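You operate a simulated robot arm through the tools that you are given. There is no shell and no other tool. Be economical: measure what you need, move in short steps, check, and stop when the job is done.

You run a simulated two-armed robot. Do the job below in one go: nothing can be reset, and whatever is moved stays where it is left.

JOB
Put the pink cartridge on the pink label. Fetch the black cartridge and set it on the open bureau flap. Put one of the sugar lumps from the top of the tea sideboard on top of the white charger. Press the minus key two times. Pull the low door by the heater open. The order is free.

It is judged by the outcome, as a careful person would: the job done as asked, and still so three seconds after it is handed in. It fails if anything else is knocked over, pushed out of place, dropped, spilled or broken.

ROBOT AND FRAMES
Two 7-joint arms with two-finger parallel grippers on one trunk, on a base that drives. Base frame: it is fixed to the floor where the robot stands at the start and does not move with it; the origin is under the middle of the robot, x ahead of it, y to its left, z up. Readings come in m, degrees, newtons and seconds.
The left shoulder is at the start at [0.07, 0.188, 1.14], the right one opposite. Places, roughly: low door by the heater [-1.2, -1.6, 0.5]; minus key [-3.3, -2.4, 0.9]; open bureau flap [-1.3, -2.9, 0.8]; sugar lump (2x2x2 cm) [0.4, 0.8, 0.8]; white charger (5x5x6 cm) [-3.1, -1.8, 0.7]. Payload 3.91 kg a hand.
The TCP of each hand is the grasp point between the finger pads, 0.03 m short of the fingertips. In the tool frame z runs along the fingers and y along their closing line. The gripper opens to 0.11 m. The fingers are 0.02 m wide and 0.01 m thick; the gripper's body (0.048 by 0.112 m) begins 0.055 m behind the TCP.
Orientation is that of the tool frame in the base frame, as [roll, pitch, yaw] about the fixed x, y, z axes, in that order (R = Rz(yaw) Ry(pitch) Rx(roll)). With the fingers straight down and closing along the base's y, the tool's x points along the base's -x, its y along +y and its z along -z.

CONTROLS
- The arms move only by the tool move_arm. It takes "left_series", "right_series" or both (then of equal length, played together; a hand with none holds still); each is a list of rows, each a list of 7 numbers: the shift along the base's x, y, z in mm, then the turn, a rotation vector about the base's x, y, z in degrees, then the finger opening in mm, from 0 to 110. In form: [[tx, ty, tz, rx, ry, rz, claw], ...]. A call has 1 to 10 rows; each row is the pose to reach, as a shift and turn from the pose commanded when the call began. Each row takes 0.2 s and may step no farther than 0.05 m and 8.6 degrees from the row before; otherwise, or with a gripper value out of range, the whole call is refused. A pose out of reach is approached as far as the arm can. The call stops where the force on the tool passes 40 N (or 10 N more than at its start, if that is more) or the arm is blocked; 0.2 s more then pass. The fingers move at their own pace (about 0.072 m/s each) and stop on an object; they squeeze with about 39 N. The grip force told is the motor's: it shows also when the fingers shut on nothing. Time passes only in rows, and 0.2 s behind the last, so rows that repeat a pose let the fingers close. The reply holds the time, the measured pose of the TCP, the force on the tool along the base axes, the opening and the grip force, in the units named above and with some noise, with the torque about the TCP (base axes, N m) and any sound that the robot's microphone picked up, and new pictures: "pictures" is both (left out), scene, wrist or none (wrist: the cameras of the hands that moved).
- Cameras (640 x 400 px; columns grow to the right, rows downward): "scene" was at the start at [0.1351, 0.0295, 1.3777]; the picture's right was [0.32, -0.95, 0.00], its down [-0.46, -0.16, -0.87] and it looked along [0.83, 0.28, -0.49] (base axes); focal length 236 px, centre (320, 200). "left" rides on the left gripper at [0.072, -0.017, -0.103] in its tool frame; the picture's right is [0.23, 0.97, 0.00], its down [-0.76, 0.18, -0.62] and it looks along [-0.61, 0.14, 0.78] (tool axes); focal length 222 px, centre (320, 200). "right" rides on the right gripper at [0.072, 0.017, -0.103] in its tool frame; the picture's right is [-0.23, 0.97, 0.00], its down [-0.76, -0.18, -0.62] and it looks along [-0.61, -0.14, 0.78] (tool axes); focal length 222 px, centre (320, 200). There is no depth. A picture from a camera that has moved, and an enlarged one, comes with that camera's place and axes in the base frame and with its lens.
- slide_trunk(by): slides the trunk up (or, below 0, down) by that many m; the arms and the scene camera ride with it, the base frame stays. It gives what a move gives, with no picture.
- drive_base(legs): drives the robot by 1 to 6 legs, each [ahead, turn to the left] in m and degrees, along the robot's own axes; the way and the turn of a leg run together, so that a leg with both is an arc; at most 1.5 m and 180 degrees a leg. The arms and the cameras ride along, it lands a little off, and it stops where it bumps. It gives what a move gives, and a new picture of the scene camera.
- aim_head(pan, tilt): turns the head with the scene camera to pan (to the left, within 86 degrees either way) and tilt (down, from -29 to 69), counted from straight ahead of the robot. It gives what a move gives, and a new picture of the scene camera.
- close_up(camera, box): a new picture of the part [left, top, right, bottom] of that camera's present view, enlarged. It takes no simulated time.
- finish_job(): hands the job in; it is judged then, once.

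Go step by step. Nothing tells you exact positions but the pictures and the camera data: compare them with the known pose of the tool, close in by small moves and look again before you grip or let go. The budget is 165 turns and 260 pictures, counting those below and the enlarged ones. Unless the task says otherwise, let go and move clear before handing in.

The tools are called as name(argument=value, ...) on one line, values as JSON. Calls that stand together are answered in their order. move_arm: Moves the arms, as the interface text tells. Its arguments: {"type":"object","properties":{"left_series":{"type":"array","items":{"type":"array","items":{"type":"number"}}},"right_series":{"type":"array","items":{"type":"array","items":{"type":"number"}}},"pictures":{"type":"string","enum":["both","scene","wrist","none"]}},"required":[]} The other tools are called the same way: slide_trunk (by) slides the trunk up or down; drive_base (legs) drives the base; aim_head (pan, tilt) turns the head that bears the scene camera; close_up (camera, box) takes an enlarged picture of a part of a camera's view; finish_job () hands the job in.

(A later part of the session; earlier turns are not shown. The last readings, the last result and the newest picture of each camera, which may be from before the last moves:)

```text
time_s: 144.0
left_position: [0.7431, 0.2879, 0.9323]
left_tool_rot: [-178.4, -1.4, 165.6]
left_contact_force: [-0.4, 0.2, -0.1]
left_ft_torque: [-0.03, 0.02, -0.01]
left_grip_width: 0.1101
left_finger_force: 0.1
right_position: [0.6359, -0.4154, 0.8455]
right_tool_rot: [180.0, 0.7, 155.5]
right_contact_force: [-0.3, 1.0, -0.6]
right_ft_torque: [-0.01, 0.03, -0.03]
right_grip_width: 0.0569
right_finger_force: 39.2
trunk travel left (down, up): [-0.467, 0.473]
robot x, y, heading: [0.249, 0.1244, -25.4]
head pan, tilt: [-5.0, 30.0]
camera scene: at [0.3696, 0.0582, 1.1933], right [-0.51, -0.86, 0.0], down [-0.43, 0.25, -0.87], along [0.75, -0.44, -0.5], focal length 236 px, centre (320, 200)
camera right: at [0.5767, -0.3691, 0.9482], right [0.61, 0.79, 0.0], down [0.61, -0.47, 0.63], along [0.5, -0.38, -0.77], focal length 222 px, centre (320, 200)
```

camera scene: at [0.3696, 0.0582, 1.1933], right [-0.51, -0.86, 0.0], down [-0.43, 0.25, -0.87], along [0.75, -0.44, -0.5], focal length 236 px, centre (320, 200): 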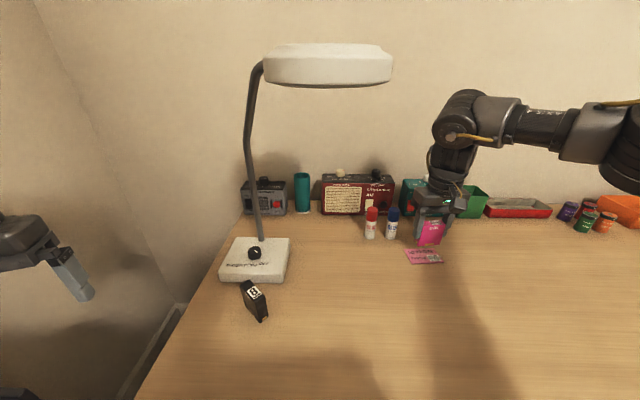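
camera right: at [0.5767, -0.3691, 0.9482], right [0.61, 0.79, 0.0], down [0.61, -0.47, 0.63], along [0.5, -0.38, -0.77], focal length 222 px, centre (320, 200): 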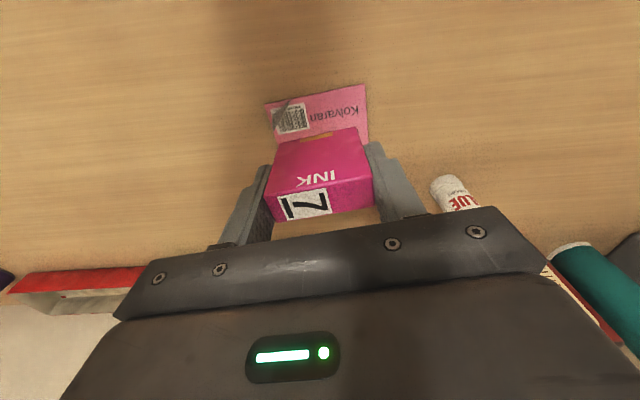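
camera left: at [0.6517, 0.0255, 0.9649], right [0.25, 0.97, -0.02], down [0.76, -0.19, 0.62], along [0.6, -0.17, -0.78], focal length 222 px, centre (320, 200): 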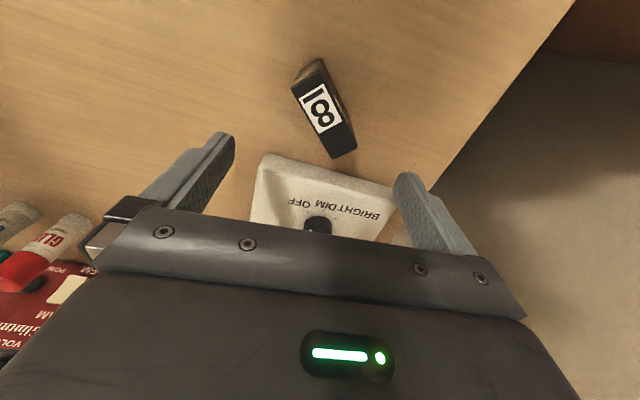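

The cartridge is aligned right over the label. Lowering to the same grip height and releasing.

move_arm(right_series=[[1, 0, -15, 0, 0, 0, 50], [1, 0, -30, 0, 0, 0, 50], [1, 0, -38, 0, 0, 0, 50], [1, 0, -43, 0, 0, 0, 50]], pictures="wrist")

```text
time_s: 145.0
left_position: [0.7433, 0.2892, 0.9321]
left_tool_rot: [-178.4, -1.5, 165.5]
left_contact_force: [-0.5, -0.9, -0.6]
left_ft_torque: [0.0, -0.04, -0.01]
left_grip_width: 0.11
left_finger_force: 0.0
right_position: [0.637, -0.414, 0.8041]
right_tool_rot: [-180.0, 1.0, 155.6]
right_contact_force: [0.9, -2.3, 9.1]
right_ft_torque: [-0.09, -0.05, -0.01]
right_grip_width: 0.057
right_finger_force: 39.1
trunk travel left (down, up): [-0.467, 0.473]
robot x, y, heading: [0.2473, 0.1284, -25.4]
head pan, tilt: [-5.0, 30.0]
camera right: at [0.5773, -0.3679, 0.9066], right [0.61, 0.79, 0.0], down [0.61, -0.47, 0.64], along [0.51, -0.39, -0.77], focal length 222 px, centre (320, 200)
```

right: 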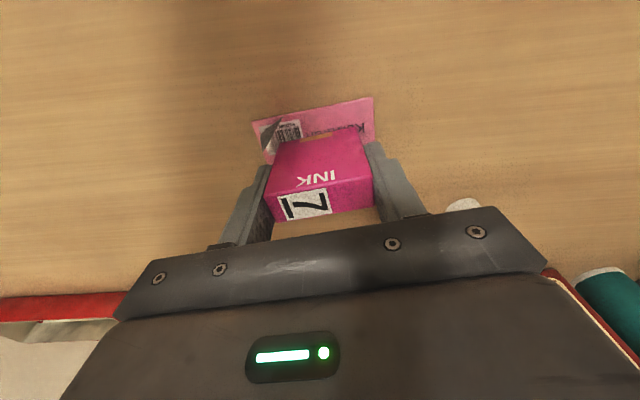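

It touches down on the label with 9 N. I'll open and rise straight up.

move_arm(right_series=[[0, 0, 1, 0, 0, 0, 70], [0, 0, 1, 0, 0, 0, 85], [0, 0, 20, 0, 0, 0, 85], [0, 0, 50, 0, 0, 0, 85], [0, 0, 80, 0, 0, 0, 85], [-30, -15, 100, 0, 0, 0, 85]], pictures="both")

```text
time_s: 146.4
left_position: [0.7413, 0.2872, 0.9335]
left_tool_rot: [-178.4, -1.4, 165.6]
left_contact_force: [-0.5, -0.3, -0.4]
left_ft_torque: [0.0, -0.01, -0.01]
left_grip_width: 0.11
left_finger_force: 0.0
right_position: [0.6066, -0.4294, 0.9037]
right_tool_rot: [179.9, 0.9, 155.5]
right_contact_force: [0.0, -0.2, -0.6]
right_ft_torque: [0.0, -0.03, -0.01]
right_grip_width: 0.0849
right_finger_force: 0.2
trunk travel left (down, up): [-0.467, 0.473]
robot x, y, heading: [0.2517, 0.1239, -25.7]
head pan, tilt: [-5.0, 30.0]
camera scene: at [0.3675, 0.0574, 1.1935], right [-0.51, -0.86, 0.0], down [-0.43, 0.25, -0.87], along [0.75, -0.44, -0.5], focal length 236 px, centre (320, 200)
camera right: at [0.5463, -0.3837, 1.0054], right [0.61, 0.79, 0.01], down [0.61, -0.47, 0.63], along [0.5, -0.38, -0.77], focal length 222 px, centre (320, 200)
```

scene: 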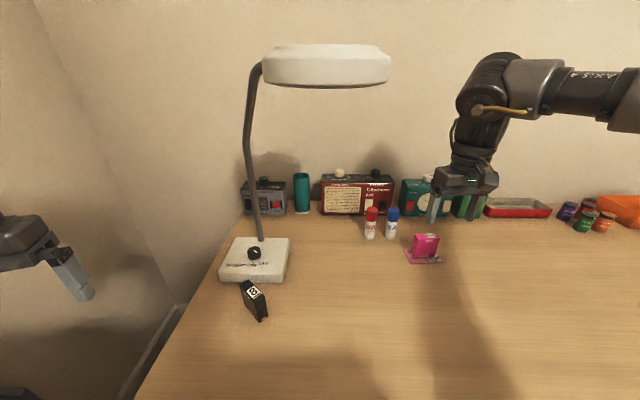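
right: 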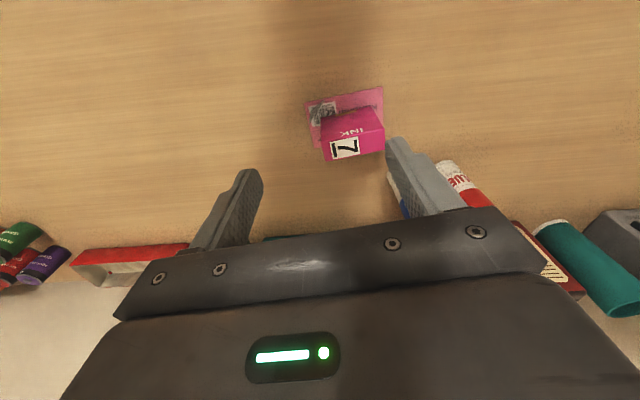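

The pink cartridge stands on the pink label. Next the black one: I'll raise the trunk a bit and zoom in to measure its orientation.

slide_trunk(by=0.12)

aim_head(pan=10, tilt=45)

close_up(camera="scene", box=[200, 180, 360, 280])

```text
time_s: 147.9
left_position: [0.7434, 0.2889, 1.0518]
left_tool_rot: [-178.2, -1.5, 165.5]
left_contact_force: [0.6, -0.8, -0.2]
left_ft_torque: [-0.01, 0.03, 0.0]
left_grip_width: 0.1103
left_finger_force: 0.0
right_position: [0.6081, -0.4301, 1.0223]
right_tool_rot: [179.9, 0.8, 155.4]
right_contact_force: [0.3, -0.7, 0.4]
right_ft_torque: [0.02, 0.01, -0.02]
right_grip_width: 0.0848
right_finger_force: 0.1
trunk travel left (down, up): [-0.587, 0.353]
robot x, y, heading: [0.2487, 0.1269, -25.6]
head pan, tilt: [-5.0, 30.0]
```

```text
time_s: 148.7
left_position: [0.7432, 0.2882, 1.0517]
left_tool_rot: [-178.3, -1.5, 165.6]
left_contact_force: [0.0, 0.1, 0.2]
left_ft_torque: [0.01, 0.01, 0.02]
left_grip_width: 0.1101
left_finger_force: 0.0
right_position: [0.6081, -0.4293, 1.0224]
right_tool_rot: [-179.9, 0.8, 155.5]
right_contact_force: [-0.1, 0.0, 0.5]
right_ft_torque: [0.03, -0.03, 0.02]
right_grip_width: 0.0851
right_finger_force: 0.1
trunk travel left (down, up): [-0.587, 0.353]
robot x, y, heading: [0.2479, 0.1228, -25.6]
head pan, tilt: [10.0, 45.0]
camera scene: at [0.3702, 0.0825, 1.2908], right [-0.27, -0.96, 0.0], down [-0.68, 0.19, -0.71], along [0.68, -0.19, -0.71], focal length 236 px, centre (320, 200)
```

scene: 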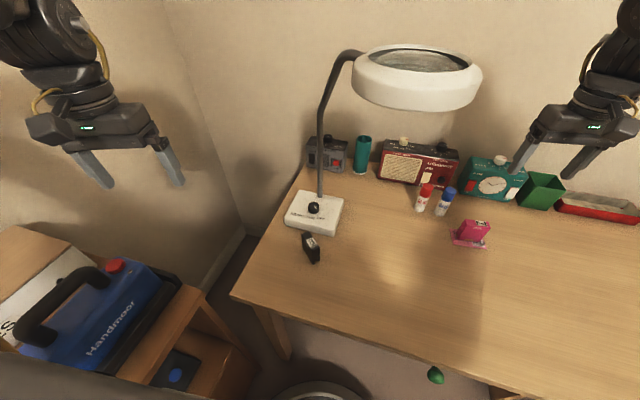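

```text
4.00 times, centred on (280, 230) of scene
camera zoom: at [0.3702, 0.0825, 1.2908], right [-0.27, -0.96, 0.0], down [-0.68, 0.19, -0.71], along [0.68, -0.19, -0.71], focal length 946 px, centre (480, 80)
```

zoom: 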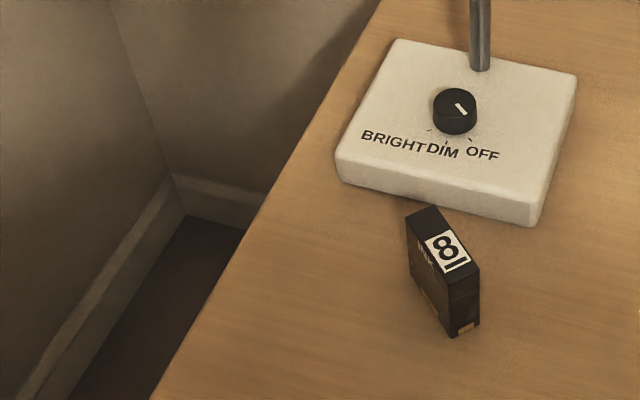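

The black cartridge's top centre is near (0.703, 0.013), with its long side at about 17 degrees. I'll bring the left hand over it, turned to grip across its thickness.

move_arm(left_series=[[-5, -34, -19, 0, 0, 4, 70], [-10, -68, -38, 0, 0, 8, 70], [-15, -102, -57, 0, 0, 12, 70], [-20, -136, -76, 0, 0, 16, 70], [-25, -170, -95, 0, 0, 20, 70], [-30, -204, -114, 0, 0, 24, 70], [-35, -238, -133, 0, 0, 28, 70], [-40, -275, -150, 0, 0, 31.4, 70]], pictures="both")

```text
time_s: 150.5
left_position: [0.9246, 0.1787, 0.952]
left_tool_rot: [-177.2, -1.9, -163.8]
left_contact_force: [-1.1, 0.4, 1.0]
left_ft_torque: [-0.08, 0.02, -0.01]
left_grip_width: 0.0697
left_finger_force: 0.0
left hand out of reach, approached as far as the arm can: row 1, 2, 3, 4, 5, 6, 7, 8
right_position: [0.6046, -0.4227, 1.0292]
right_tool_rot: [-179.8, 1.3, 155.7]
right_contact_force: [0.2, 0.8, 0.9]
right_ft_torque: [-0.1, -0.02, 0.02]
right_grip_width: 0.0849
right_finger_force: 0.1
trunk travel left (down, up): [-0.587, 0.353]
robot x, y, heading: [0.2439, 0.1243, -25.4]
head pan, tilt: [10.0, 45.0]
camera scene: at [0.3661, 0.0905, 1.2914], right [-0.26, -0.96, 0.01], down [-0.68, 0.18, -0.71], along [0.68, -0.19, -0.7], focal length 236 px, centre (320, 200)
camera left: at [0.8608, 0.1483, 1.0591], right [-0.49, 0.87, -0.04], down [0.69, 0.42, 0.59], along [0.53, 0.26, -0.81], focal length 222 px, centre (320, 200)
```

scene: 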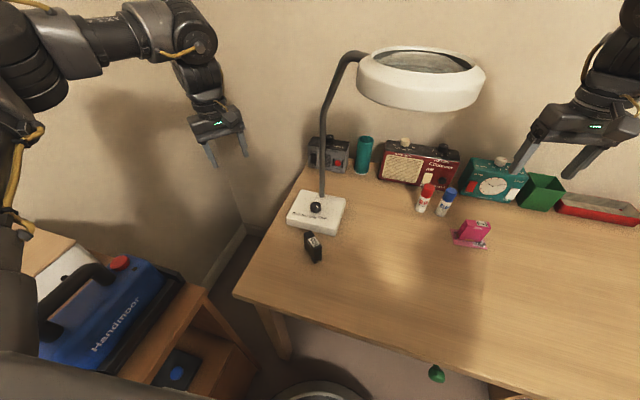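
left: 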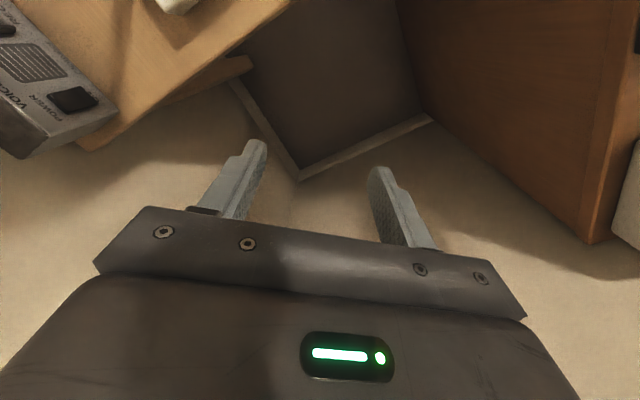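

The left hand slid outward because it was at its inner reach limit near shoulder height. I'll raise the trunk so the hand works well below the shoulder, then bring it back.

slide_trunk(by=0.2)

move_arm(left_series=[[-15, 5, -20, 0, 0, 0, 70], [-30, 10, -40, 0, 0, 0, 70], [-50, 15, -60, 0, 0, 0, 70], [-75, 20, -80, 0, 0, 0, 70], [-100, 22, -100, 0, 0, 0, 70], [-125, 20, -115, 0, 0, 0, 70]], pictures="scene")

```text
time_s: 152.7
left_position: [0.93, 0.1725, 1.1492]
left_tool_rot: [-177.6, -2.0, -164.0]
left_contact_force: [-0.8, 0.1, -0.1]
left_ft_torque: [0.02, -0.03, 0.01]
left_grip_width: 0.0701
left_finger_force: 0.0
right_position: [0.6085, -0.4287, 1.2227]
right_tool_rot: [-180.0, 0.8, 155.5]
right_contact_force: [0.6, -0.4, 0.2]
right_ft_torque: [0.0, 0.0, -0.01]
right_grip_width: 0.085
right_finger_force: 0.0
trunk travel left (down, up): [-0.787, 0.153]
robot x, y, heading: [0.2475, 0.1265, -25.4]
head pan, tilt: [10.0, 45.0]
```

```text
time_s: 154.1
left_position: [0.9167, 0.2503, 1.0762]
left_tool_rot: [-177.6, -2.4, -164.8]
left_contact_force: [-0.2, 0.1, 0.0]
left_ft_torque: [0.01, -0.01, 0.02]
left_grip_width: 0.0699
left_finger_force: 0.1
left hand out of reach, approached as far as the arm can: row 1, 2, 3, 4, 5, 6
right_position: [0.6082, -0.4279, 1.2226]
right_tool_rot: [-179.9, 0.9, 155.4]
right_contact_force: [0.5, 0.7, -0.6]
right_ft_torque: [-0.06, -0.01, -0.01]
right_grip_width: 0.085
right_finger_force: 0.0
trunk travel left (down, up): [-0.787, 0.153]
robot x, y, heading: [0.2517, 0.1251, -25.4]
head pan, tilt: [10.0, 45.0]
camera scene: at [0.3703, 0.0844, 1.4908], right [-0.27, -0.96, 0.0], down [-0.68, 0.19, -0.71], along [0.68, -0.19, -0.71], focal length 236 px, centre (320, 200)
```

scene: 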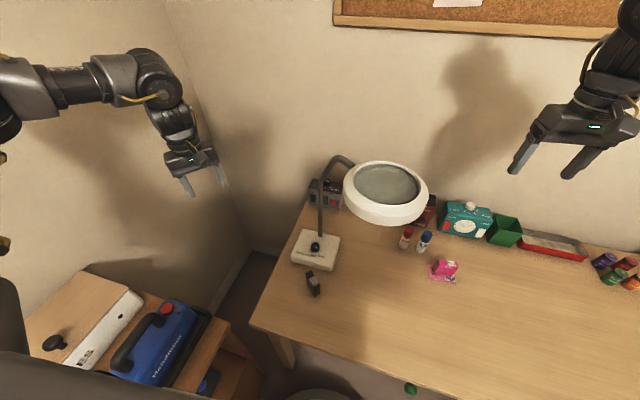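

The right arm is in a good state and can also do the black cartridge, gripping it across its width (yaw about 107). I'll back up 0.1 m so the elbow stays away from the ring, and lower the trunk.

drive_base(legs=[[-0.1, 0]])

slide_trunk(by=-0.17)

move_arm(right_series=[[8, 20, -15, 0, 0, -6, 85], [16, 40, -30, 0, 0, -12, 85], [24, 60, -45, 0, 0, -18, 85], [32, 80, -60, 0, 0, -24, 85], [40, 100, -80, 0, 0, -30, 85], [45, 120, -100, 0, 0, -36, 85], [50, 140, -120, 0, 0, -42, 85], [55, 160, -140, 0, 0, -48, 85]], pictures="both")

```text
time_s: 155.2
left_position: [0.8294, 0.2926, 1.0738]
left_tool_rot: [-177.9, -2.4, -164.7]
left_contact_force: [0.2, 0.2, -0.3]
left_ft_torque: [0.01, -0.01, -0.01]
left_grip_width: 0.07
left_finger_force: 0.0
right_position: [0.5202, -0.3885, 1.2199]
right_tool_rot: [-180.0, 0.6, 155.4]
right_contact_force: [-0.5, 0.3, 0.2]
right_ft_torque: [0.02, 0.03, -0.03]
right_grip_width: 0.0851
right_finger_force: 0.0
trunk travel left (down, up): [-0.787, 0.153]
robot x, y, heading: [0.1596, 0.1657, -25.4]
head pan, tilt: [10.0, 45.0]
camera scene: at [0.2835, 0.1238, 1.4902], right [-0.27, -0.96, 0.0], down [-0.68, 0.19, -0.71], along [0.68, -0.19, -0.71], focal length 236 px, centre (320, 200)
```

scene: 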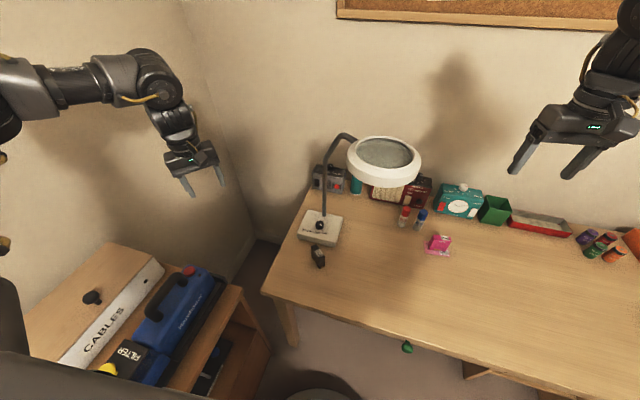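

```text
time_s: 157.1
left_position: [0.825, 0.2932, 0.9047]
left_tool_rot: [-177.8, -2.4, -164.8]
left_contact_force: [0.6, 0.2, 0.7]
left_ft_torque: [0.0, 0.02, -0.01]
left_grip_width: 0.0702
left_finger_force: 0.0
right_position: [0.5172, -0.3862, 1.053]
right_tool_rot: [-180.0, 0.9, 155.6]
right_contact_force: [-0.2, 0.7, 0.0]
right_ft_torque: [0.03, 0.02, -0.01]
right_grip_width: 0.085
right_finger_force: 0.1
trunk travel left (down, up): [-0.617, 0.323]
robot x, y, heading: [0.1597, 0.1706, -25.7]
head pan, tilt: [10.0, 45.0]
```

```text
time_s: 158.9
left_position: [0.8263, 0.2938, 0.9058]
left_tool_rot: [-177.8, -2.4, -164.7]
left_contact_force: [0.4, 0.8, -0.3]
left_ft_torque: [0.03, -0.03, -0.03]
left_grip_width: 0.0699
left_finger_force: 0.0
right_position: [0.581, -0.394, 0.9523]
right_tool_rot: [-179.9, 0.8, 110.2]
right_contact_force: [0.5, 1.2, 0.0]
right_ft_torque: [0.02, 0.03, -0.02]
right_grip_width: 0.0847
right_finger_force: 0.1
right hand out of reach, approached as far as the arm can: row 5, 6, 7, 8
trunk travel left (down, up): [-0.617, 0.323]
robot x, y, heading: [0.1577, 0.1703, -25.5]
head pan, tilt: [10.0, 45.0]
camera scene: at [0.2806, 0.1256, 1.3207], right [-0.27, -0.96, 0.0], down [-0.68, 0.19, -0.71], along [0.68, -0.19, -0.71], focal length 236 px, centre (320, 200)
camera right: at [0.5722, -0.3173, 1.054], right [0.99, 0.12, 0.0], down [0.09, -0.77, 0.63], along [0.08, -0.63, -0.77], focal length 222 px, centre (320, 200)
```

scene: 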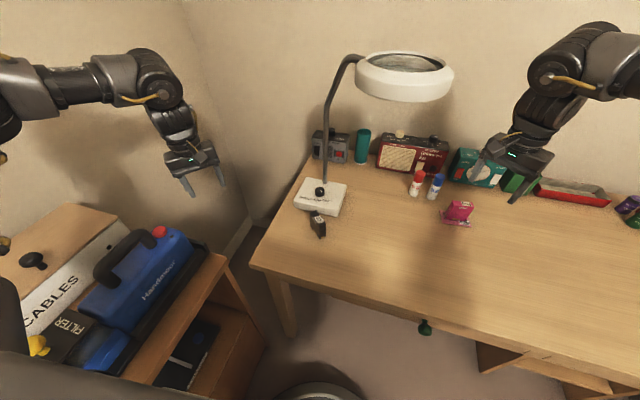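
right: 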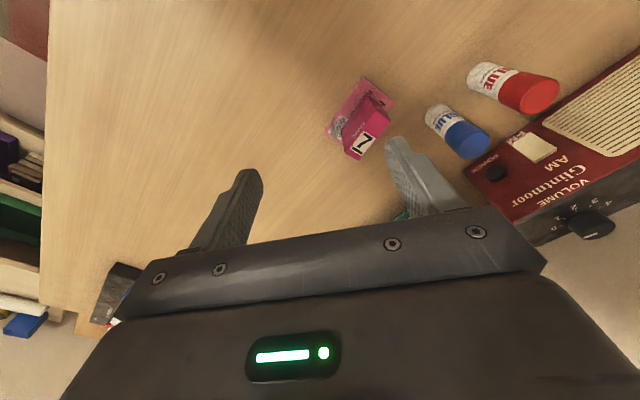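

Turning clockwise pushes the hand right, so the wrist prefers counter-clockwise here. That suits gripping the black cartridge across its thickness (yaw about 197). I'll sweep left, low and under the ring, turning that way.

move_arm(right_series=[[-6, 44, -7, 0, 0, 6, 75], [-11, 89, -22, 0, 0, 14, 75], [-9, 134, -37, 0, 0, 22, 75], [-3, 179, -52, 0, 0, 30.5, 75], [7, 224, -67, 0, 0, 39, 75], [19, 269, -77, 0, 0, 47.5, 75], [34, 314, -82, 0, 0, 56, 75]], pictures="both")

```text
time_s: 160.6
left_position: [0.9423, 0.2516, 0.8512]
left_tool_rot: [-174.8, -4.8, -169.2]
left_contact_force: [1.1, -2.5, -0.3]
left_ft_torque: [0.28, 0.04, -0.02]
left_grip_width: 0.0701
left_finger_force: 0.1
right_position: [0.6556, -0.1162, 0.8471]
right_tool_rot: [-173.7, -2.4, 159.6]
right_contact_force: [0.7, -6.1, 2.1]
right_ft_torque: [0.54, 0.03, -0.01]
right_grip_width: 0.0748
right_finger_force: 0.0
right hand out of reach, approached as far as the arm can: row 1, 2, 3, 4, 5
trunk travel left (down, up): [-0.617, 0.323]
robot x, y, heading: [0.2121, 0.1302, -39.9]
head pan, tilt: [10.0, 45.0]
stopped in row 7 (right hand): the arm was blocked; the commanded pose is now the measured one
camera scene: at [0.3135, 0.0414, 1.3232], right [-0.5, -0.86, -0.01], down [-0.61, 0.36, -0.71], along [0.62, -0.35, -0.71], focal length 236 px, centre (320, 200)
camera right: at [0.6019, -0.065, 0.9504], right [0.55, 0.83, -0.12], down [0.7, -0.38, 0.61], along [0.46, -0.41, -0.79], focal length 222 px, centre (320, 200)
```

scene: 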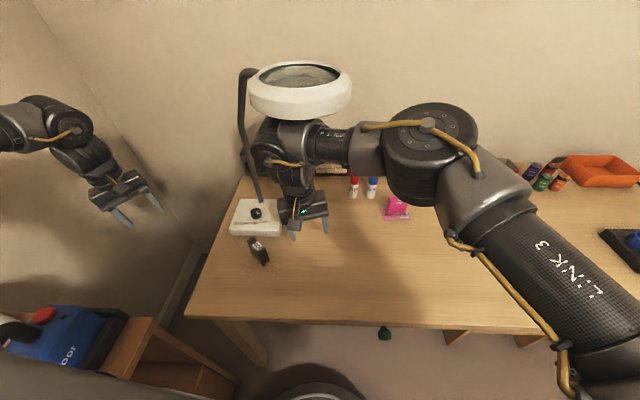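
right: 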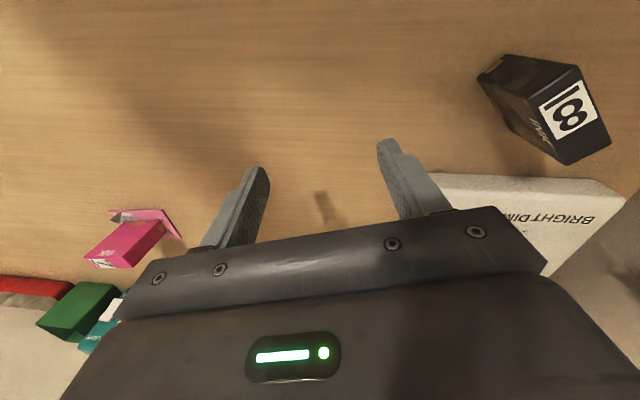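

The wrist or forearm bumped the ring and swung the base about 14 degrees; the lamp itself hasn't moved. I'll lower the trunk slightly to separate, then level the hand and re-check.

slide_trunk(by=-0.03)

move_arm(right_series=[[-10, 0, 0, 1.5, -1, 0, 75], [-20, 2, 0, 3, -2, 0, 75]], pictures="scene")

```text
time_s: 161.0
left_position: [0.8872, 0.385, 0.8561]
left_tool_rot: [-172.4, -4.6, -162.2]
left_contact_force: [-0.9, -0.6, 3.5]
left_ft_torque: [0.1, -0.05, 0.06]
left_grip_width: 0.0698
left_finger_force: 0.0
right_position: [0.6619, -0.0076, 0.8612]
right_tool_rot: [-172.7, 0.6, 163.5]
right_contact_force: [-3.5, 2.3, 2.5]
right_ft_torque: [-0.15, -0.3, 0.05]
right_grip_width: 0.075
right_finger_force: 0.0
trunk travel left (down, up): [-0.611, 0.329]
robot x, y, heading: [0.1933, 0.1436, -34.7]
head pan, tilt: [10.0, 45.0]
stopped: the arm was blocked; the commanded pose is now the measured one
```

```text
time_s: 161.3
left_position: [0.8766, 0.3288, 0.8682]
left_tool_rot: [-174.3, -2.1, -167.5]
left_contact_force: [-0.5, 1.4, -1.0]
left_ft_torque: [-0.11, -0.09, -0.02]
left_grip_width: 0.0698
left_finger_force: 0.1
right_position: [0.636, -0.0273, 0.8566]
right_tool_rot: [-176.0, 1.4, 165.0]
right_contact_force: [-0.3, -0.6, 0.4]
right_ft_torque: [0.0, 0.01, -0.05]
right_grip_width: 0.0749
right_finger_force: 0.1
trunk travel left (down, up): [-0.611, 0.329]
robot x, y, heading: [0.1946, 0.1482, -35.3]
head pan, tilt: [10.0, 45.0]
stopped in row 1 (right hand): the arm was blocked; the commanded pose is now the measured one
camera scene: at [0.3309, 0.1931, 1.3222], right [-0.42, -0.9, 0.09], down [-0.65, 0.24, -0.72], along [0.63, -0.36, -0.69], focal length 236 px, centre (320, 200)
```

scene: 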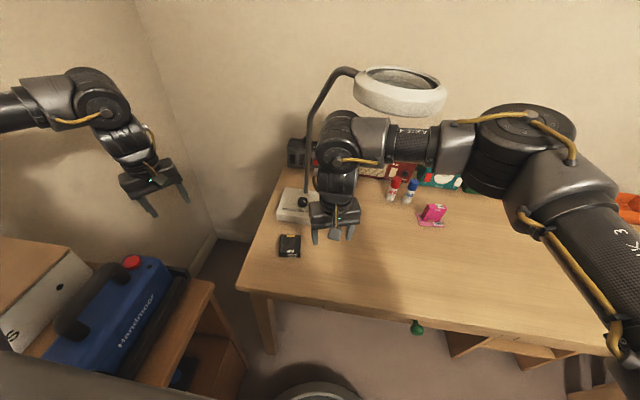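

The robot is rocking. I'll let it settle and check the black cartridge.

aim_head(pan=12, tilt=45)

close_up(camera="scene", box=[220, 140, 460, 290])

close_up(camera="right", box=[0, 0, 640, 400])

```text
time_s: 161.9
left_position: [0.8717, 0.3246, 0.8821]
left_tool_rot: [-174.0, -1.8, -163.0]
left_contact_force: [0.6, 0.2, -2.1]
left_ft_torque: [0.03, 0.11, -0.02]
left_grip_width: 0.0699
left_finger_force: 0.0
right_position: [0.6334, -0.0293, 0.8554]
right_tool_rot: [-175.9, 1.3, 168.6]
right_contact_force: [0.9, 1.2, -0.4]
right_ft_torque: [0.04, 0.02, 0.01]
right_grip_width: 0.0747
right_finger_force: 0.1
trunk travel left (down, up): [-0.611, 0.329]
robot x, y, heading: [0.2177, 0.1319, -28.1]
head pan, tilt: [12.0, 45.0]
camera scene: at [0.2974, 0.2026, 1.3283], right [-0.28, -0.96, 0.08], down [-0.65, 0.13, -0.75], along [0.7, -0.26, -0.66], focal length 236 px, centre (320, 200)
```

scene: 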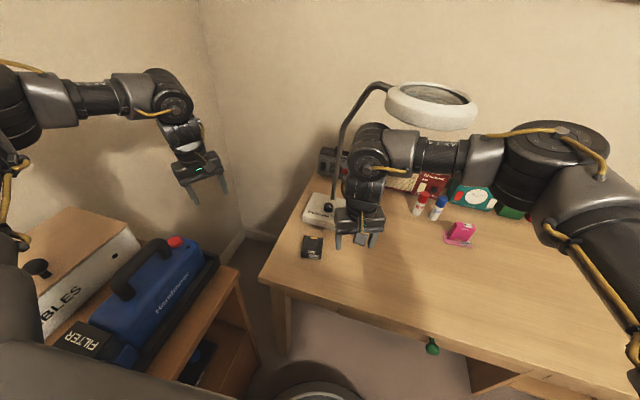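

```text
2.67 times, centred on (340, 215) of scene
camera zoom: at [0.2974, 0.2026, 1.3283], right [-0.28, -0.96, 0.08], down [-0.65, 0.13, -0.75], along [0.7, -0.26, -0.66], focal length 630 px, centre (267, 160)
```

zoom: 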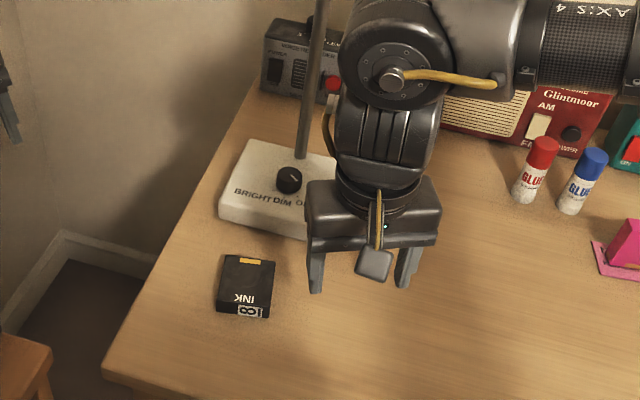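

```text
1.00 times, centred on (320, 200) of right
camera zoom: at [0.5648, 0.0093, 0.9548], right [0.42, 0.91, -0.07], down [0.71, -0.28, 0.65], along [0.57, -0.32, -0.76], focal length 222 px, centre (320, 200)
```

zoom: 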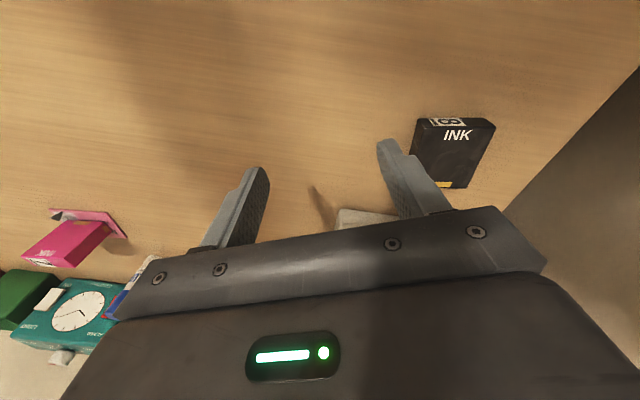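

The black cartridge was tipped onto its side, still safely on the desk. The robot is still leaning, so I'll wait for it to settle.

aim_head(pan=10, tilt=35)

aim_head(pan=-10, tilt=35)

```text
time_s: 162.6
left_position: [0.877, 0.2952, 0.9189]
left_tool_rot: [-170.5, -0.9, -169.4]
left_contact_force: [-0.3, -0.3, 1.2]
left_ft_torque: [0.03, 0.01, 0.02]
left_grip_width: 0.0701
left_finger_force: 0.0
right_position: [0.6308, -0.039, 0.8522]
right_tool_rot: [-175.0, 1.4, 165.2]
right_contact_force: [0.1, -0.1, 0.8]
right_ft_torque: [-0.01, 0.0, 0.0]
right_grip_width: 0.0749
right_finger_force: 0.1
trunk travel left (down, up): [-0.611, 0.329]
robot x, y, heading: [0.2419, 0.121, -24.7]
head pan, tilt: [10.0, 35.0]
camera scene: at [0.276, 0.2049, 1.3522], right [-0.25, -0.96, 0.07], down [-0.5, 0.06, -0.87], along [0.83, -0.25, -0.49], focal length 236 px, centre (320, 200)
```

scene: 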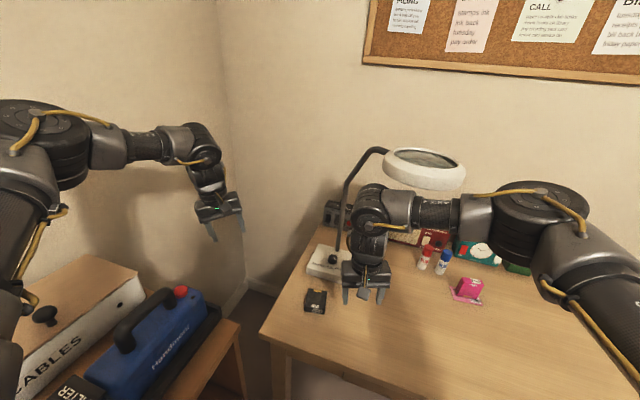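

```text
time_s: 163.5
left_position: [0.907, 0.3191, 0.9015]
left_tool_rot: [-168.4, -3.4, -163.5]
left_contact_force: [-1.5, 6.1, 1.2]
left_ft_torque: [-0.42, -0.1, 0.02]
left_grip_width: 0.0699
left_finger_force: 0.1
right_position: [0.6412, -0.0724, 0.8425]
right_tool_rot: [-175.4, 2.6, 154.3]
right_contact_force: [-3.3, 2.7, -1.8]
right_ft_torque: [-0.27, -0.2, 0.01]
right_grip_width: 0.0748
right_finger_force: 0.1
trunk travel left (down, up): [-0.611, 0.329]
robot x, y, heading: [0.2223, 0.1323, -28.4]
head pan, tilt: [-10.0, 35.0]
camera scene: at [0.3001, 0.2494, 1.3568], right [-0.61, -0.78, 0.1], down [-0.43, 0.23, -0.87], along [0.66, -0.58, -0.48], focal length 236 px, centre (320, 200)
```

scene: 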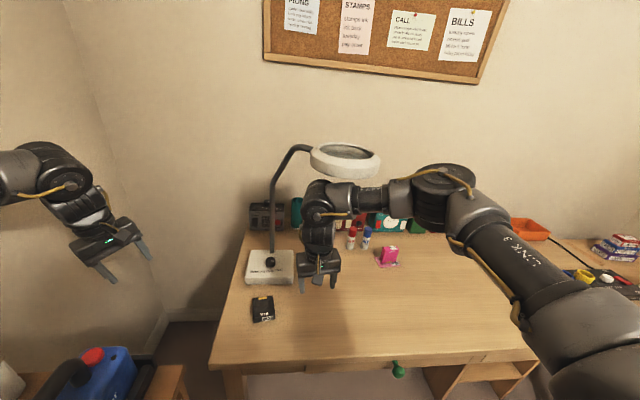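

The lean is growing, so something is jammed. I'll back the base straight away from the desk by 0.15.

drive_base(legs=[[-0.15, 0]])

```text
time_s: 164.2
left_position: [0.9269, 0.2076, 0.8706]
left_tool_rot: [-177.1, -2.2, -165.7]
left_contact_force: [-0.1, 2.0, -1.6]
left_ft_torque: [-0.13, 0.04, 0.01]
left_grip_width: 0.0701
left_finger_force: 0.1
right_position: [0.6273, -0.1642, 0.7809]
right_tool_rot: [179.2, -2.0, 157.9]
right_contact_force: [-38.1, -10.4, 41.7]
right_ft_torque: [-2.77, 1.95, -1.95]
right_grip_width: 0.0873
right_finger_force: 13.4
trunk travel left (down, up): [-0.611, 0.329]
robot x, y, heading: [0.2009, 0.1419, -30.8]
head pan, tilt: [-10.0, 35.0]
stopped in leg 1: the robot was blocked; the commanded pose is now the measured one
camera scene: at [0.3186, 0.078, 1.3294], right [-0.65, -0.76, 0.01], down [-0.44, 0.36, -0.82], along [0.62, -0.54, -0.57], focal length 236 px, centre (320, 200)
```

scene: 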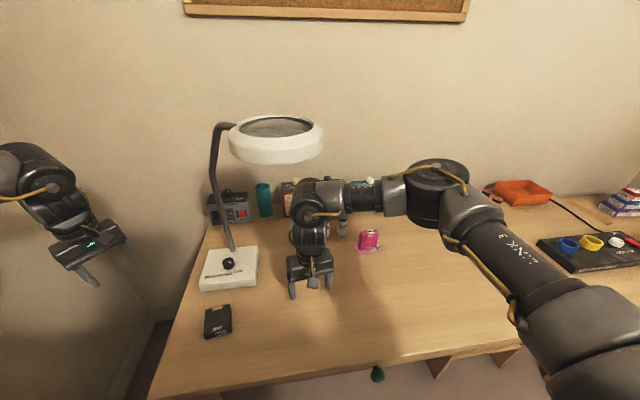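

Level again, with the right fingertips touching the desk. Raising the trunk 0.04 to lift them.

slide_trunk(by=0.04)

aim_head(pan=-5, tilt=40)

```text
time_s: 165.0
left_position: [0.9232, 0.1947, 0.9191]
left_tool_rot: [-177.9, -1.6, -166.1]
left_contact_force: [0.9, 0.3, 0.2]
left_ft_torque: [0.02, -0.03, 0.01]
left_grip_width: 0.0701
left_finger_force: 0.1
right_position: [0.6269, -0.1722, 0.8197]
right_tool_rot: [177.5, -1.6, 158.2]
right_contact_force: [-0.7, 0.0, -0.7]
right_ft_torque: [0.0, 0.01, 0.0]
right_grip_width: 0.075
right_finger_force: 0.1
trunk travel left (down, up): [-0.651, 0.289]
robot x, y, heading: [0.2006, 0.1388, -30.7]
head pan, tilt: [-10.0, 35.0]
```

```text
time_s: 165.7
left_position: [0.9202, 0.1917, 0.9186]
left_tool_rot: [-177.8, -1.3, -165.8]
left_contact_force: [0.5, -0.2, 0.6]
left_ft_torque: [0.02, 0.01, 0.0]
left_grip_width: 0.0699
left_finger_force: 0.1
right_position: [0.6259, -0.1745, 0.8192]
right_tool_rot: [177.3, -1.5, 158.1]
right_contact_force: [0.4, -0.7, -0.6]
right_ft_torque: [0.04, -0.01, 0.01]
right_grip_width: 0.0752
right_finger_force: 0.1
trunk travel left (down, up): [-0.651, 0.289]
robot x, y, heading: [0.2033, 0.1402, -30.6]
head pan, tilt: [-5.0, 40.0]
camera scene: at [0.3131, 0.0659, 1.3621], right [-0.58, -0.81, 0.0], down [-0.52, 0.38, -0.77], along [0.62, -0.45, -0.64], focal length 236 px, centre (320, 200)
```

scene: 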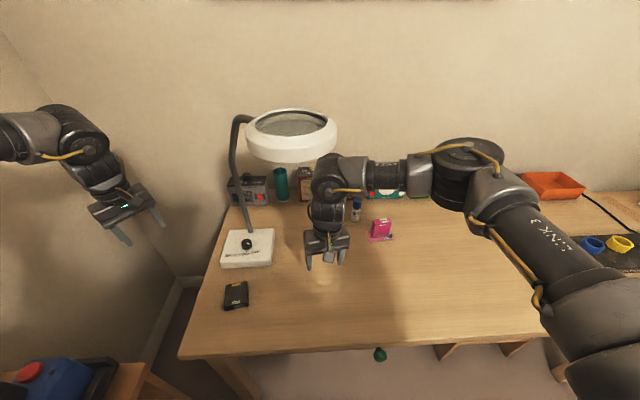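

Stable now. The earlier bump was the right elbow meeting the ring, so I'll reach the black cartridge from the front-left instead. First I'll raise the left hand clear of the sideboard items, then back up 0.2.

move_arm(left_series=[[0, 0, 25, 0, 0, 0, 70], [0, 0, 50, 0, 0, 0, 70], [0, 0, 75, 0, 0, 0, 70], [0, 0, 100, 0, 0, 0, 70], [0, 0, 125, 0, 0, 0, 70], [0, 0, 150, 0, 0, 0, 70], [0, 0, 175, 0, 0, 0, 70], [0, 0, 200, 0, 0, 0, 70], [0, 0, 225, 0, 0, 0, 70]], pictures="none")

drive_base(legs=[[-0.2, 0]])

```text
time_s: 167.7
left_position: [0.9007, 0.2103, 1.1182]
left_tool_rot: [-177.6, -1.2, -165.8]
left_contact_force: [0.3, -0.5, 0.0]
left_ft_torque: [0.01, 0.01, -0.02]
left_grip_width: 0.07
left_finger_force: 0.1
left hand out of reach, approached as far as the arm can: row 7, 8, 9
right_position: [0.6258, -0.172, 0.8193]
right_tool_rot: [177.4, -1.6, 158.2]
right_contact_force: [-0.2, 0.3, 0.0]
right_ft_torque: [0.03, 0.02, 0.02]
right_grip_width: 0.0749
right_finger_force: 0.1
trunk travel left (down, up): [-0.651, 0.289]
robot x, y, heading: [0.2058, 0.1486, -30.7]
head pan, tilt: [-5.0, 40.0]
```

```text
time_s: 169.3
left_position: [0.7306, 0.3112, 1.1198]
left_tool_rot: [-177.5, -1.3, -165.8]
left_contact_force: [-0.7, 0.4, -0.2]
left_ft_torque: [0.01, 0.02, 0.0]
left_grip_width: 0.0699
left_finger_force: 0.1
right_position: [0.4553, -0.0717, 0.8187]
right_tool_rot: [177.5, -1.6, 158.1]
right_contact_force: [-0.5, -0.6, -0.8]
right_ft_torque: [-0.04, -0.01, 0.02]
right_grip_width: 0.0753
right_finger_force: 0.1
trunk travel left (down, up): [-0.651, 0.289]
robot x, y, heading: [0.0315, 0.2428, -31.1]
head pan, tilt: [-5.0, 40.0]
camera scene: at [0.1435, 0.1694, 1.362], right [-0.59, -0.81, 0.0], down [-0.52, 0.38, -0.77], along [0.62, -0.45, -0.64], focal length 236 px, centre (320, 200)
```

scene: 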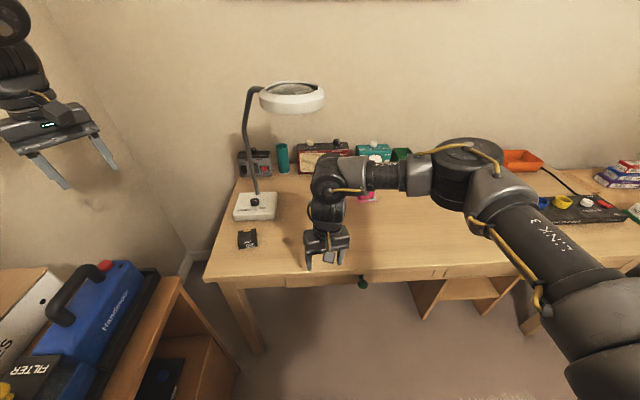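

Clear. Now turning left 31 degrees so the right arm faces the black cartridge from the front.

drive_base(legs=[[0, 31]])

aim_head(pan=-15, tilt=40)

close_up(camera="scene", box=[220, 150, 420, 275])

```text
time_s: 171.2
left_position: [0.599, 0.6576, 1.1189]
left_tool_rot: [-177.6, -1.2, -135.4]
left_contact_force: [0.0, -0.6, -0.8]
left_ft_torque: [0.02, 0.04, -0.03]
left_grip_width: 0.0702
left_finger_force: 0.0
right_position: [0.5569, 0.1875, 0.8199]
right_tool_rot: [177.4, -1.6, -171.2]
right_contact_force: [-0.4, 0.0, -0.8]
right_ft_torque: [0.0, 0.04, 0.0]
right_grip_width: 0.075
right_finger_force: 0.1
trunk travel left (down, up): [-0.651, 0.289]
robot x, y, heading: [0.0341, 0.2425, -0.5]
head pan, tilt: [-5.0, 40.0]
camera scene: at [0.1662, 0.2365, 1.3621], right [-0.09, -1.0, 0.0], down [-0.64, 0.06, -0.77], along [0.76, -0.07, -0.64], focal length 236 px, centre (320, 200)
```

scene: 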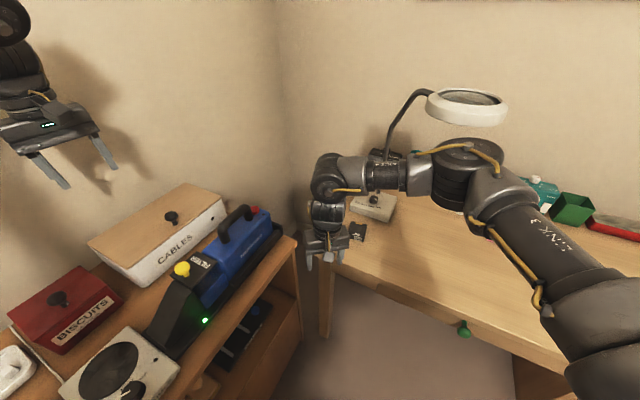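

```text
time_s: 171.9
left_position: [0.5996, 0.6568, 1.1194]
left_tool_rot: [-177.5, -1.4, -135.3]
left_contact_force: [0.1, -0.8, 0.7]
left_ft_torque: [0.0, 0.02, 0.03]
left_grip_width: 0.0701
left_finger_force: 0.1
right_position: [0.5573, 0.188, 0.8189]
right_tool_rot: [177.4, -1.7, -171.2]
right_contact_force: [-0.7, 0.2, -0.2]
right_ft_torque: [0.03, 0.0, 0.04]
right_grip_width: 0.0748
right_finger_force: 0.2
trunk travel left (down, up): [-0.651, 0.289]
robot x, y, heading: [0.0344, 0.2445, -0.3]
head pan, tilt: [-15.0, 40.0]
camera scene: at [0.1636, 0.2224, 1.3621], right [-0.26, -0.97, 0.0], down [-0.62, 0.17, -0.77], along [0.74, -0.2, -0.64], focal length 236 px, centre (320, 200)
```

scene: 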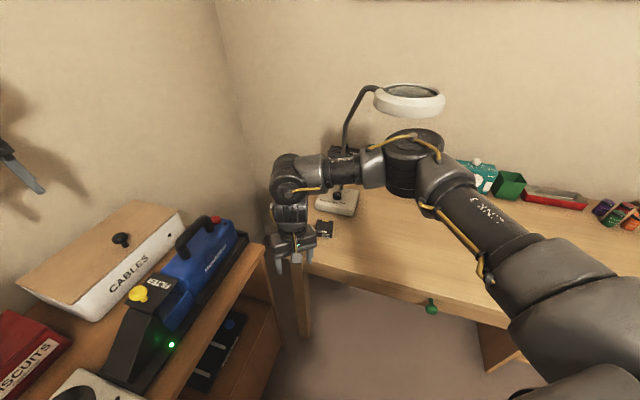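

```text
3.20 times, centred on (320, 212) of scene
camera zoom: at [0.1636, 0.2224, 1.3621], right [-0.26, -0.97, 0.0], down [-0.62, 0.17, -0.77], along [0.74, -0.2, -0.64], focal length 757 px, centre (320, 160)
```

zoom: 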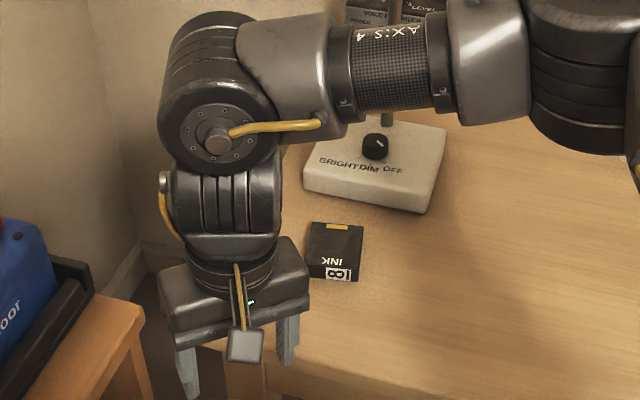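

I have a clear view: the black cartridge lies flat, centred near (0.697, 0.059), with sides at 67 and 157 degrees. To keep the elbow under the ring level, I'll raise the hand, lower the trunk 0.12, and square the tool to 157.

move_arm(right_series=[[0, 0, 25, 0, 0, 0, 85], [0, 0, 50, 0, 0, 0, 85], [0, 0, 75, 0, 0, 0, 85], [0, 0, 100, 0, 0, 0, 85], [0, 0, 120, 0, 0, 0, 85]], pictures="none")

slide_trunk(by=-0.11)

move_arm(right_series=[[12, -12, 0, 0.6, -0.6, -4, 85], [24, -24, 0, 1.2, -1.2, -8, 85], [36, -36, 0, 1.8, -1.8, -12, 85], [48, -48, 0, 2.3, -1.8, -16, 85], [60, -60, 0, 2.3, -1.8, -20, 85]], pictures="both")

```text
time_s: 173.1
left_position: [0.5987, 0.6566, 1.1182]
left_tool_rot: [-177.5, -1.2, -135.3]
left_contact_force: [-0.7, 0.1, 0.3]
left_ft_torque: [0.03, 0.01, -0.01]
left_grip_width: 0.0699
left_finger_force: 0.1
right_position: [0.5576, 0.1884, 0.9398]
right_tool_rot: [177.4, -1.5, -171.2]
right_contact_force: [0.9, -0.3, -0.4]
right_ft_torque: [0.04, 0.02, 0.0]
right_grip_width: 0.085
right_finger_force: 0.1
trunk travel left (down, up): [-0.651, 0.289]
robot x, y, heading: [0.0343, 0.245, -0.2]
head pan, tilt: [-15.0, 40.0]
```

```text
time_s: 174.5
left_position: [0.5985, 0.657, 1.0088]
left_tool_rot: [-177.6, -1.2, -135.2]
left_contact_force: [-0.4, 0.3, 0.4]
left_ft_torque: [-0.02, 0.0, 0.0]
left_grip_width: 0.0698
left_finger_force: 0.2
right_position: [0.557, 0.1872, 0.8307]
right_tool_rot: [177.4, -1.6, -171.2]
right_contact_force: [-0.7, -0.2, 0.2]
right_ft_torque: [0.04, 0.05, 0.04]
right_grip_width: 0.085
right_finger_force: 0.1
trunk travel left (down, up): [-0.541, 0.399]
robot x, y, heading: [0.0354, 0.2416, 0.1]
head pan, tilt: [-15.0, 40.0]
```

```text
time_s: 175.7
left_position: [0.6002, 0.6563, 1.0083]
left_tool_rot: [-177.5, -1.3, -135.3]
left_contact_force: [0.5, 0.0, -0.8]
left_ft_torque: [-0.04, -0.03, 0.02]
left_grip_width: 0.0697
left_finger_force: 0.1
right_position: [0.6167, 0.1288, 0.8291]
right_tool_rot: [175.1, 0.1, 168.9]
right_contact_force: [-0.4, -0.3, 0.3]
right_ft_torque: [0.0, 0.0, 0.04]
right_grip_width: 0.0852
right_finger_force: 0.0
trunk travel left (down, up): [-0.541, 0.399]
robot x, y, heading: [0.0328, 0.2436, -0.3]
head pan, tilt: [-15.0, 40.0]
camera scene: at [0.1638, 0.2218, 1.252], right [-0.26, -0.96, 0.0], down [-0.62, 0.17, -0.77], along [0.74, -0.2, -0.64], focal length 236 px, centre (320, 200)
camera right: at [0.5478, 0.1507, 0.9334], right [0.41, 0.91, 0.08], down [0.7, -0.37, 0.61], along [0.58, -0.19, -0.79], focal length 222 px, centre (320, 200)
```

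scene: 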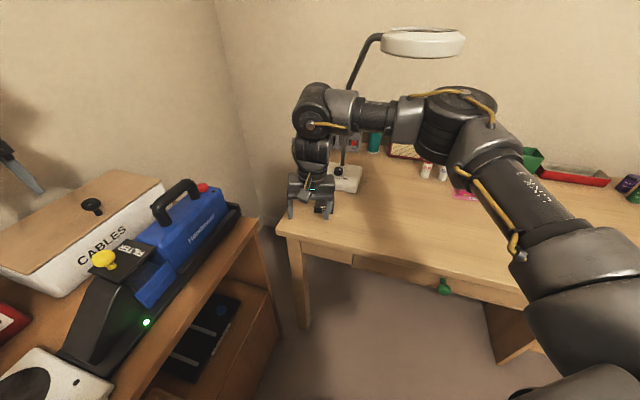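
right: 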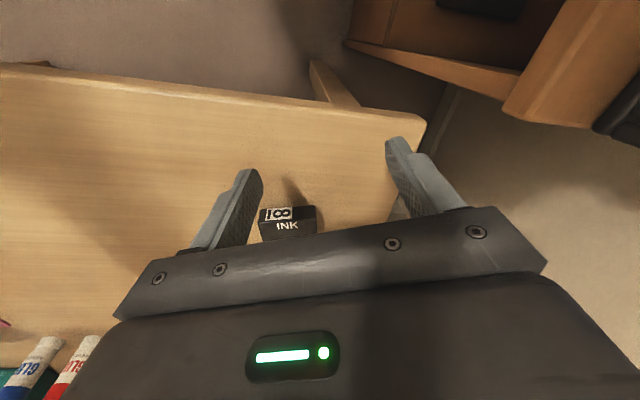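

Tracking cleanly. Moving over the cartridge, levelling and finishing the yaw.

move_arm(right_series=[[16, -14, 3, -1, 0.2, -2.4, 90], [32, -28, 6, -2, 0.4, -4.8, 90], [48, -42, 8, -3, 0.6, -7.2, 90], [64, -56, 8, -4, 0.8, -9.6, 90], [78, -70, 8, -4.8, 0.9, -12, 90]], pictures="both")

```text
time_s: 176.9
left_position: [0.6005, 0.6575, 1.0088]
left_tool_rot: [-177.6, -1.3, -135.3]
left_contact_force: [-0.7, 0.5, -0.2]
left_ft_torque: [0.0, 0.04, 0.01]
left_grip_width: 0.0699
left_finger_force: 0.1
right_position: [0.6954, 0.0582, 0.8375]
right_tool_rot: [180.0, 0.7, 156.8]
right_contact_force: [0.2, 0.4, 0.7]
right_ft_torque: [-0.02, 0.02, 0.03]
right_grip_width: 0.0899
right_finger_force: 0.1
trunk travel left (down, up): [-0.541, 0.399]
robot x, y, heading: [0.0304, 0.2431, -0.0]
head pan, tilt: [-15.0, 40.0]
camera scene: at [0.1639, 0.2222, 1.252], right [-0.26, -0.96, 0.0], down [-0.62, 0.17, -0.77], along [0.74, -0.2, -0.64], focal length 236 px, centre (320, 200)
camera right: at [0.6344, 0.1029, 0.94], right [0.59, 0.81, 0.0], down [0.62, -0.46, 0.63], along [0.51, -0.37, -0.77], focal length 222 px, centre (320, 200)
```

scene: 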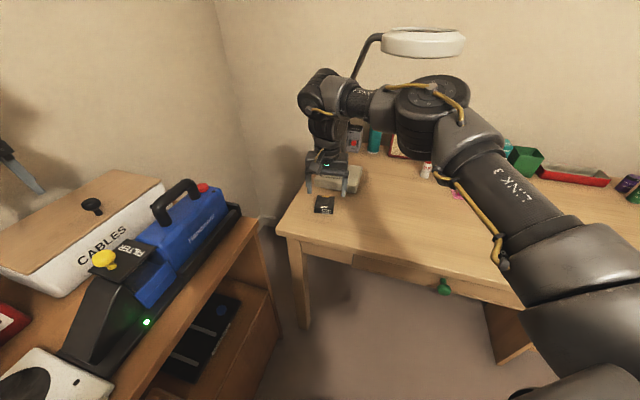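
right: 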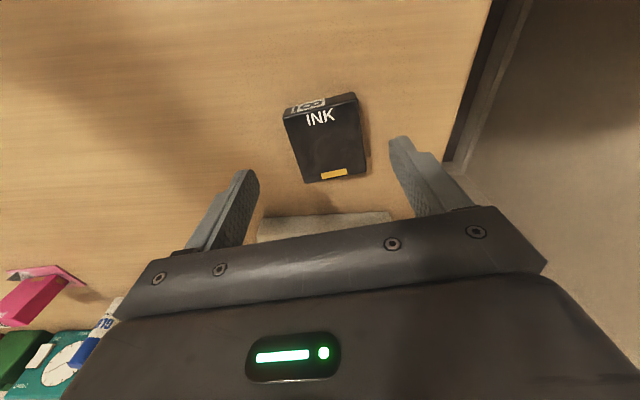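

Aligned within a few mm. Nudging 7 mm, descending to z = 0.79 and closing.

move_arm(right_series=[[3, 7, -15, 0, 0, 0, 90], [3, 7, -30, 0, 0, 0, 90], [3, 7, -46, 0, 0, 0, 90], [3, 7, -46, 0, 0, 0, 60], [3, 7, -46, 0, 0, 0, 45], [3, 7, -46, 0, 0, 0, 45], [3, 7, -46, 0, 0, 0, 45]], pictures="wrist")

```text
time_s: 178.5
left_position: [0.5988, 0.657, 1.0098]
left_tool_rot: [-177.6, -1.4, -135.3]
left_contact_force: [-0.6, -1.0, 0.5]
left_ft_torque: [0.02, 0.01, -0.01]
left_grip_width: 0.0703
left_finger_force: 0.0
right_position: [0.6979, 0.0654, 0.7919]
right_tool_rot: [-180.0, 0.7, 156.9]
right_contact_force: [-0.5, 0.2, -0.9]
right_ft_torque: [-0.01, 0.02, 0.01]
right_grip_width: 0.0568
right_finger_force: 39.2
trunk travel left (down, up): [-0.541, 0.399]
robot x, y, heading: [0.0299, 0.2447, -0.5]
head pan, tilt: [-15.0, 40.0]
camera right: at [0.6368, 0.1102, 0.8941], right [0.59, 0.81, 0.0], down [0.62, -0.46, 0.63], along [0.51, -0.37, -0.77], focal length 222 px, centre (320, 200)
```

right: 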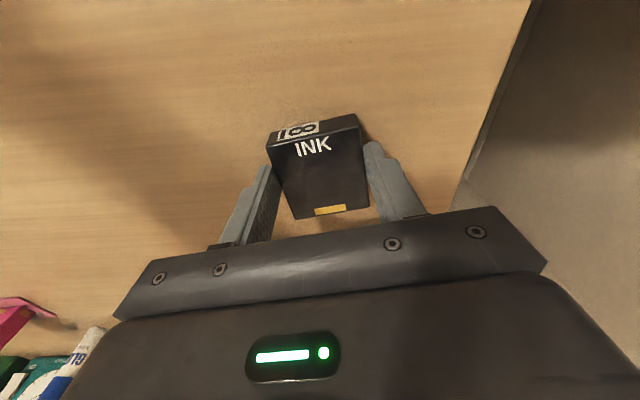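

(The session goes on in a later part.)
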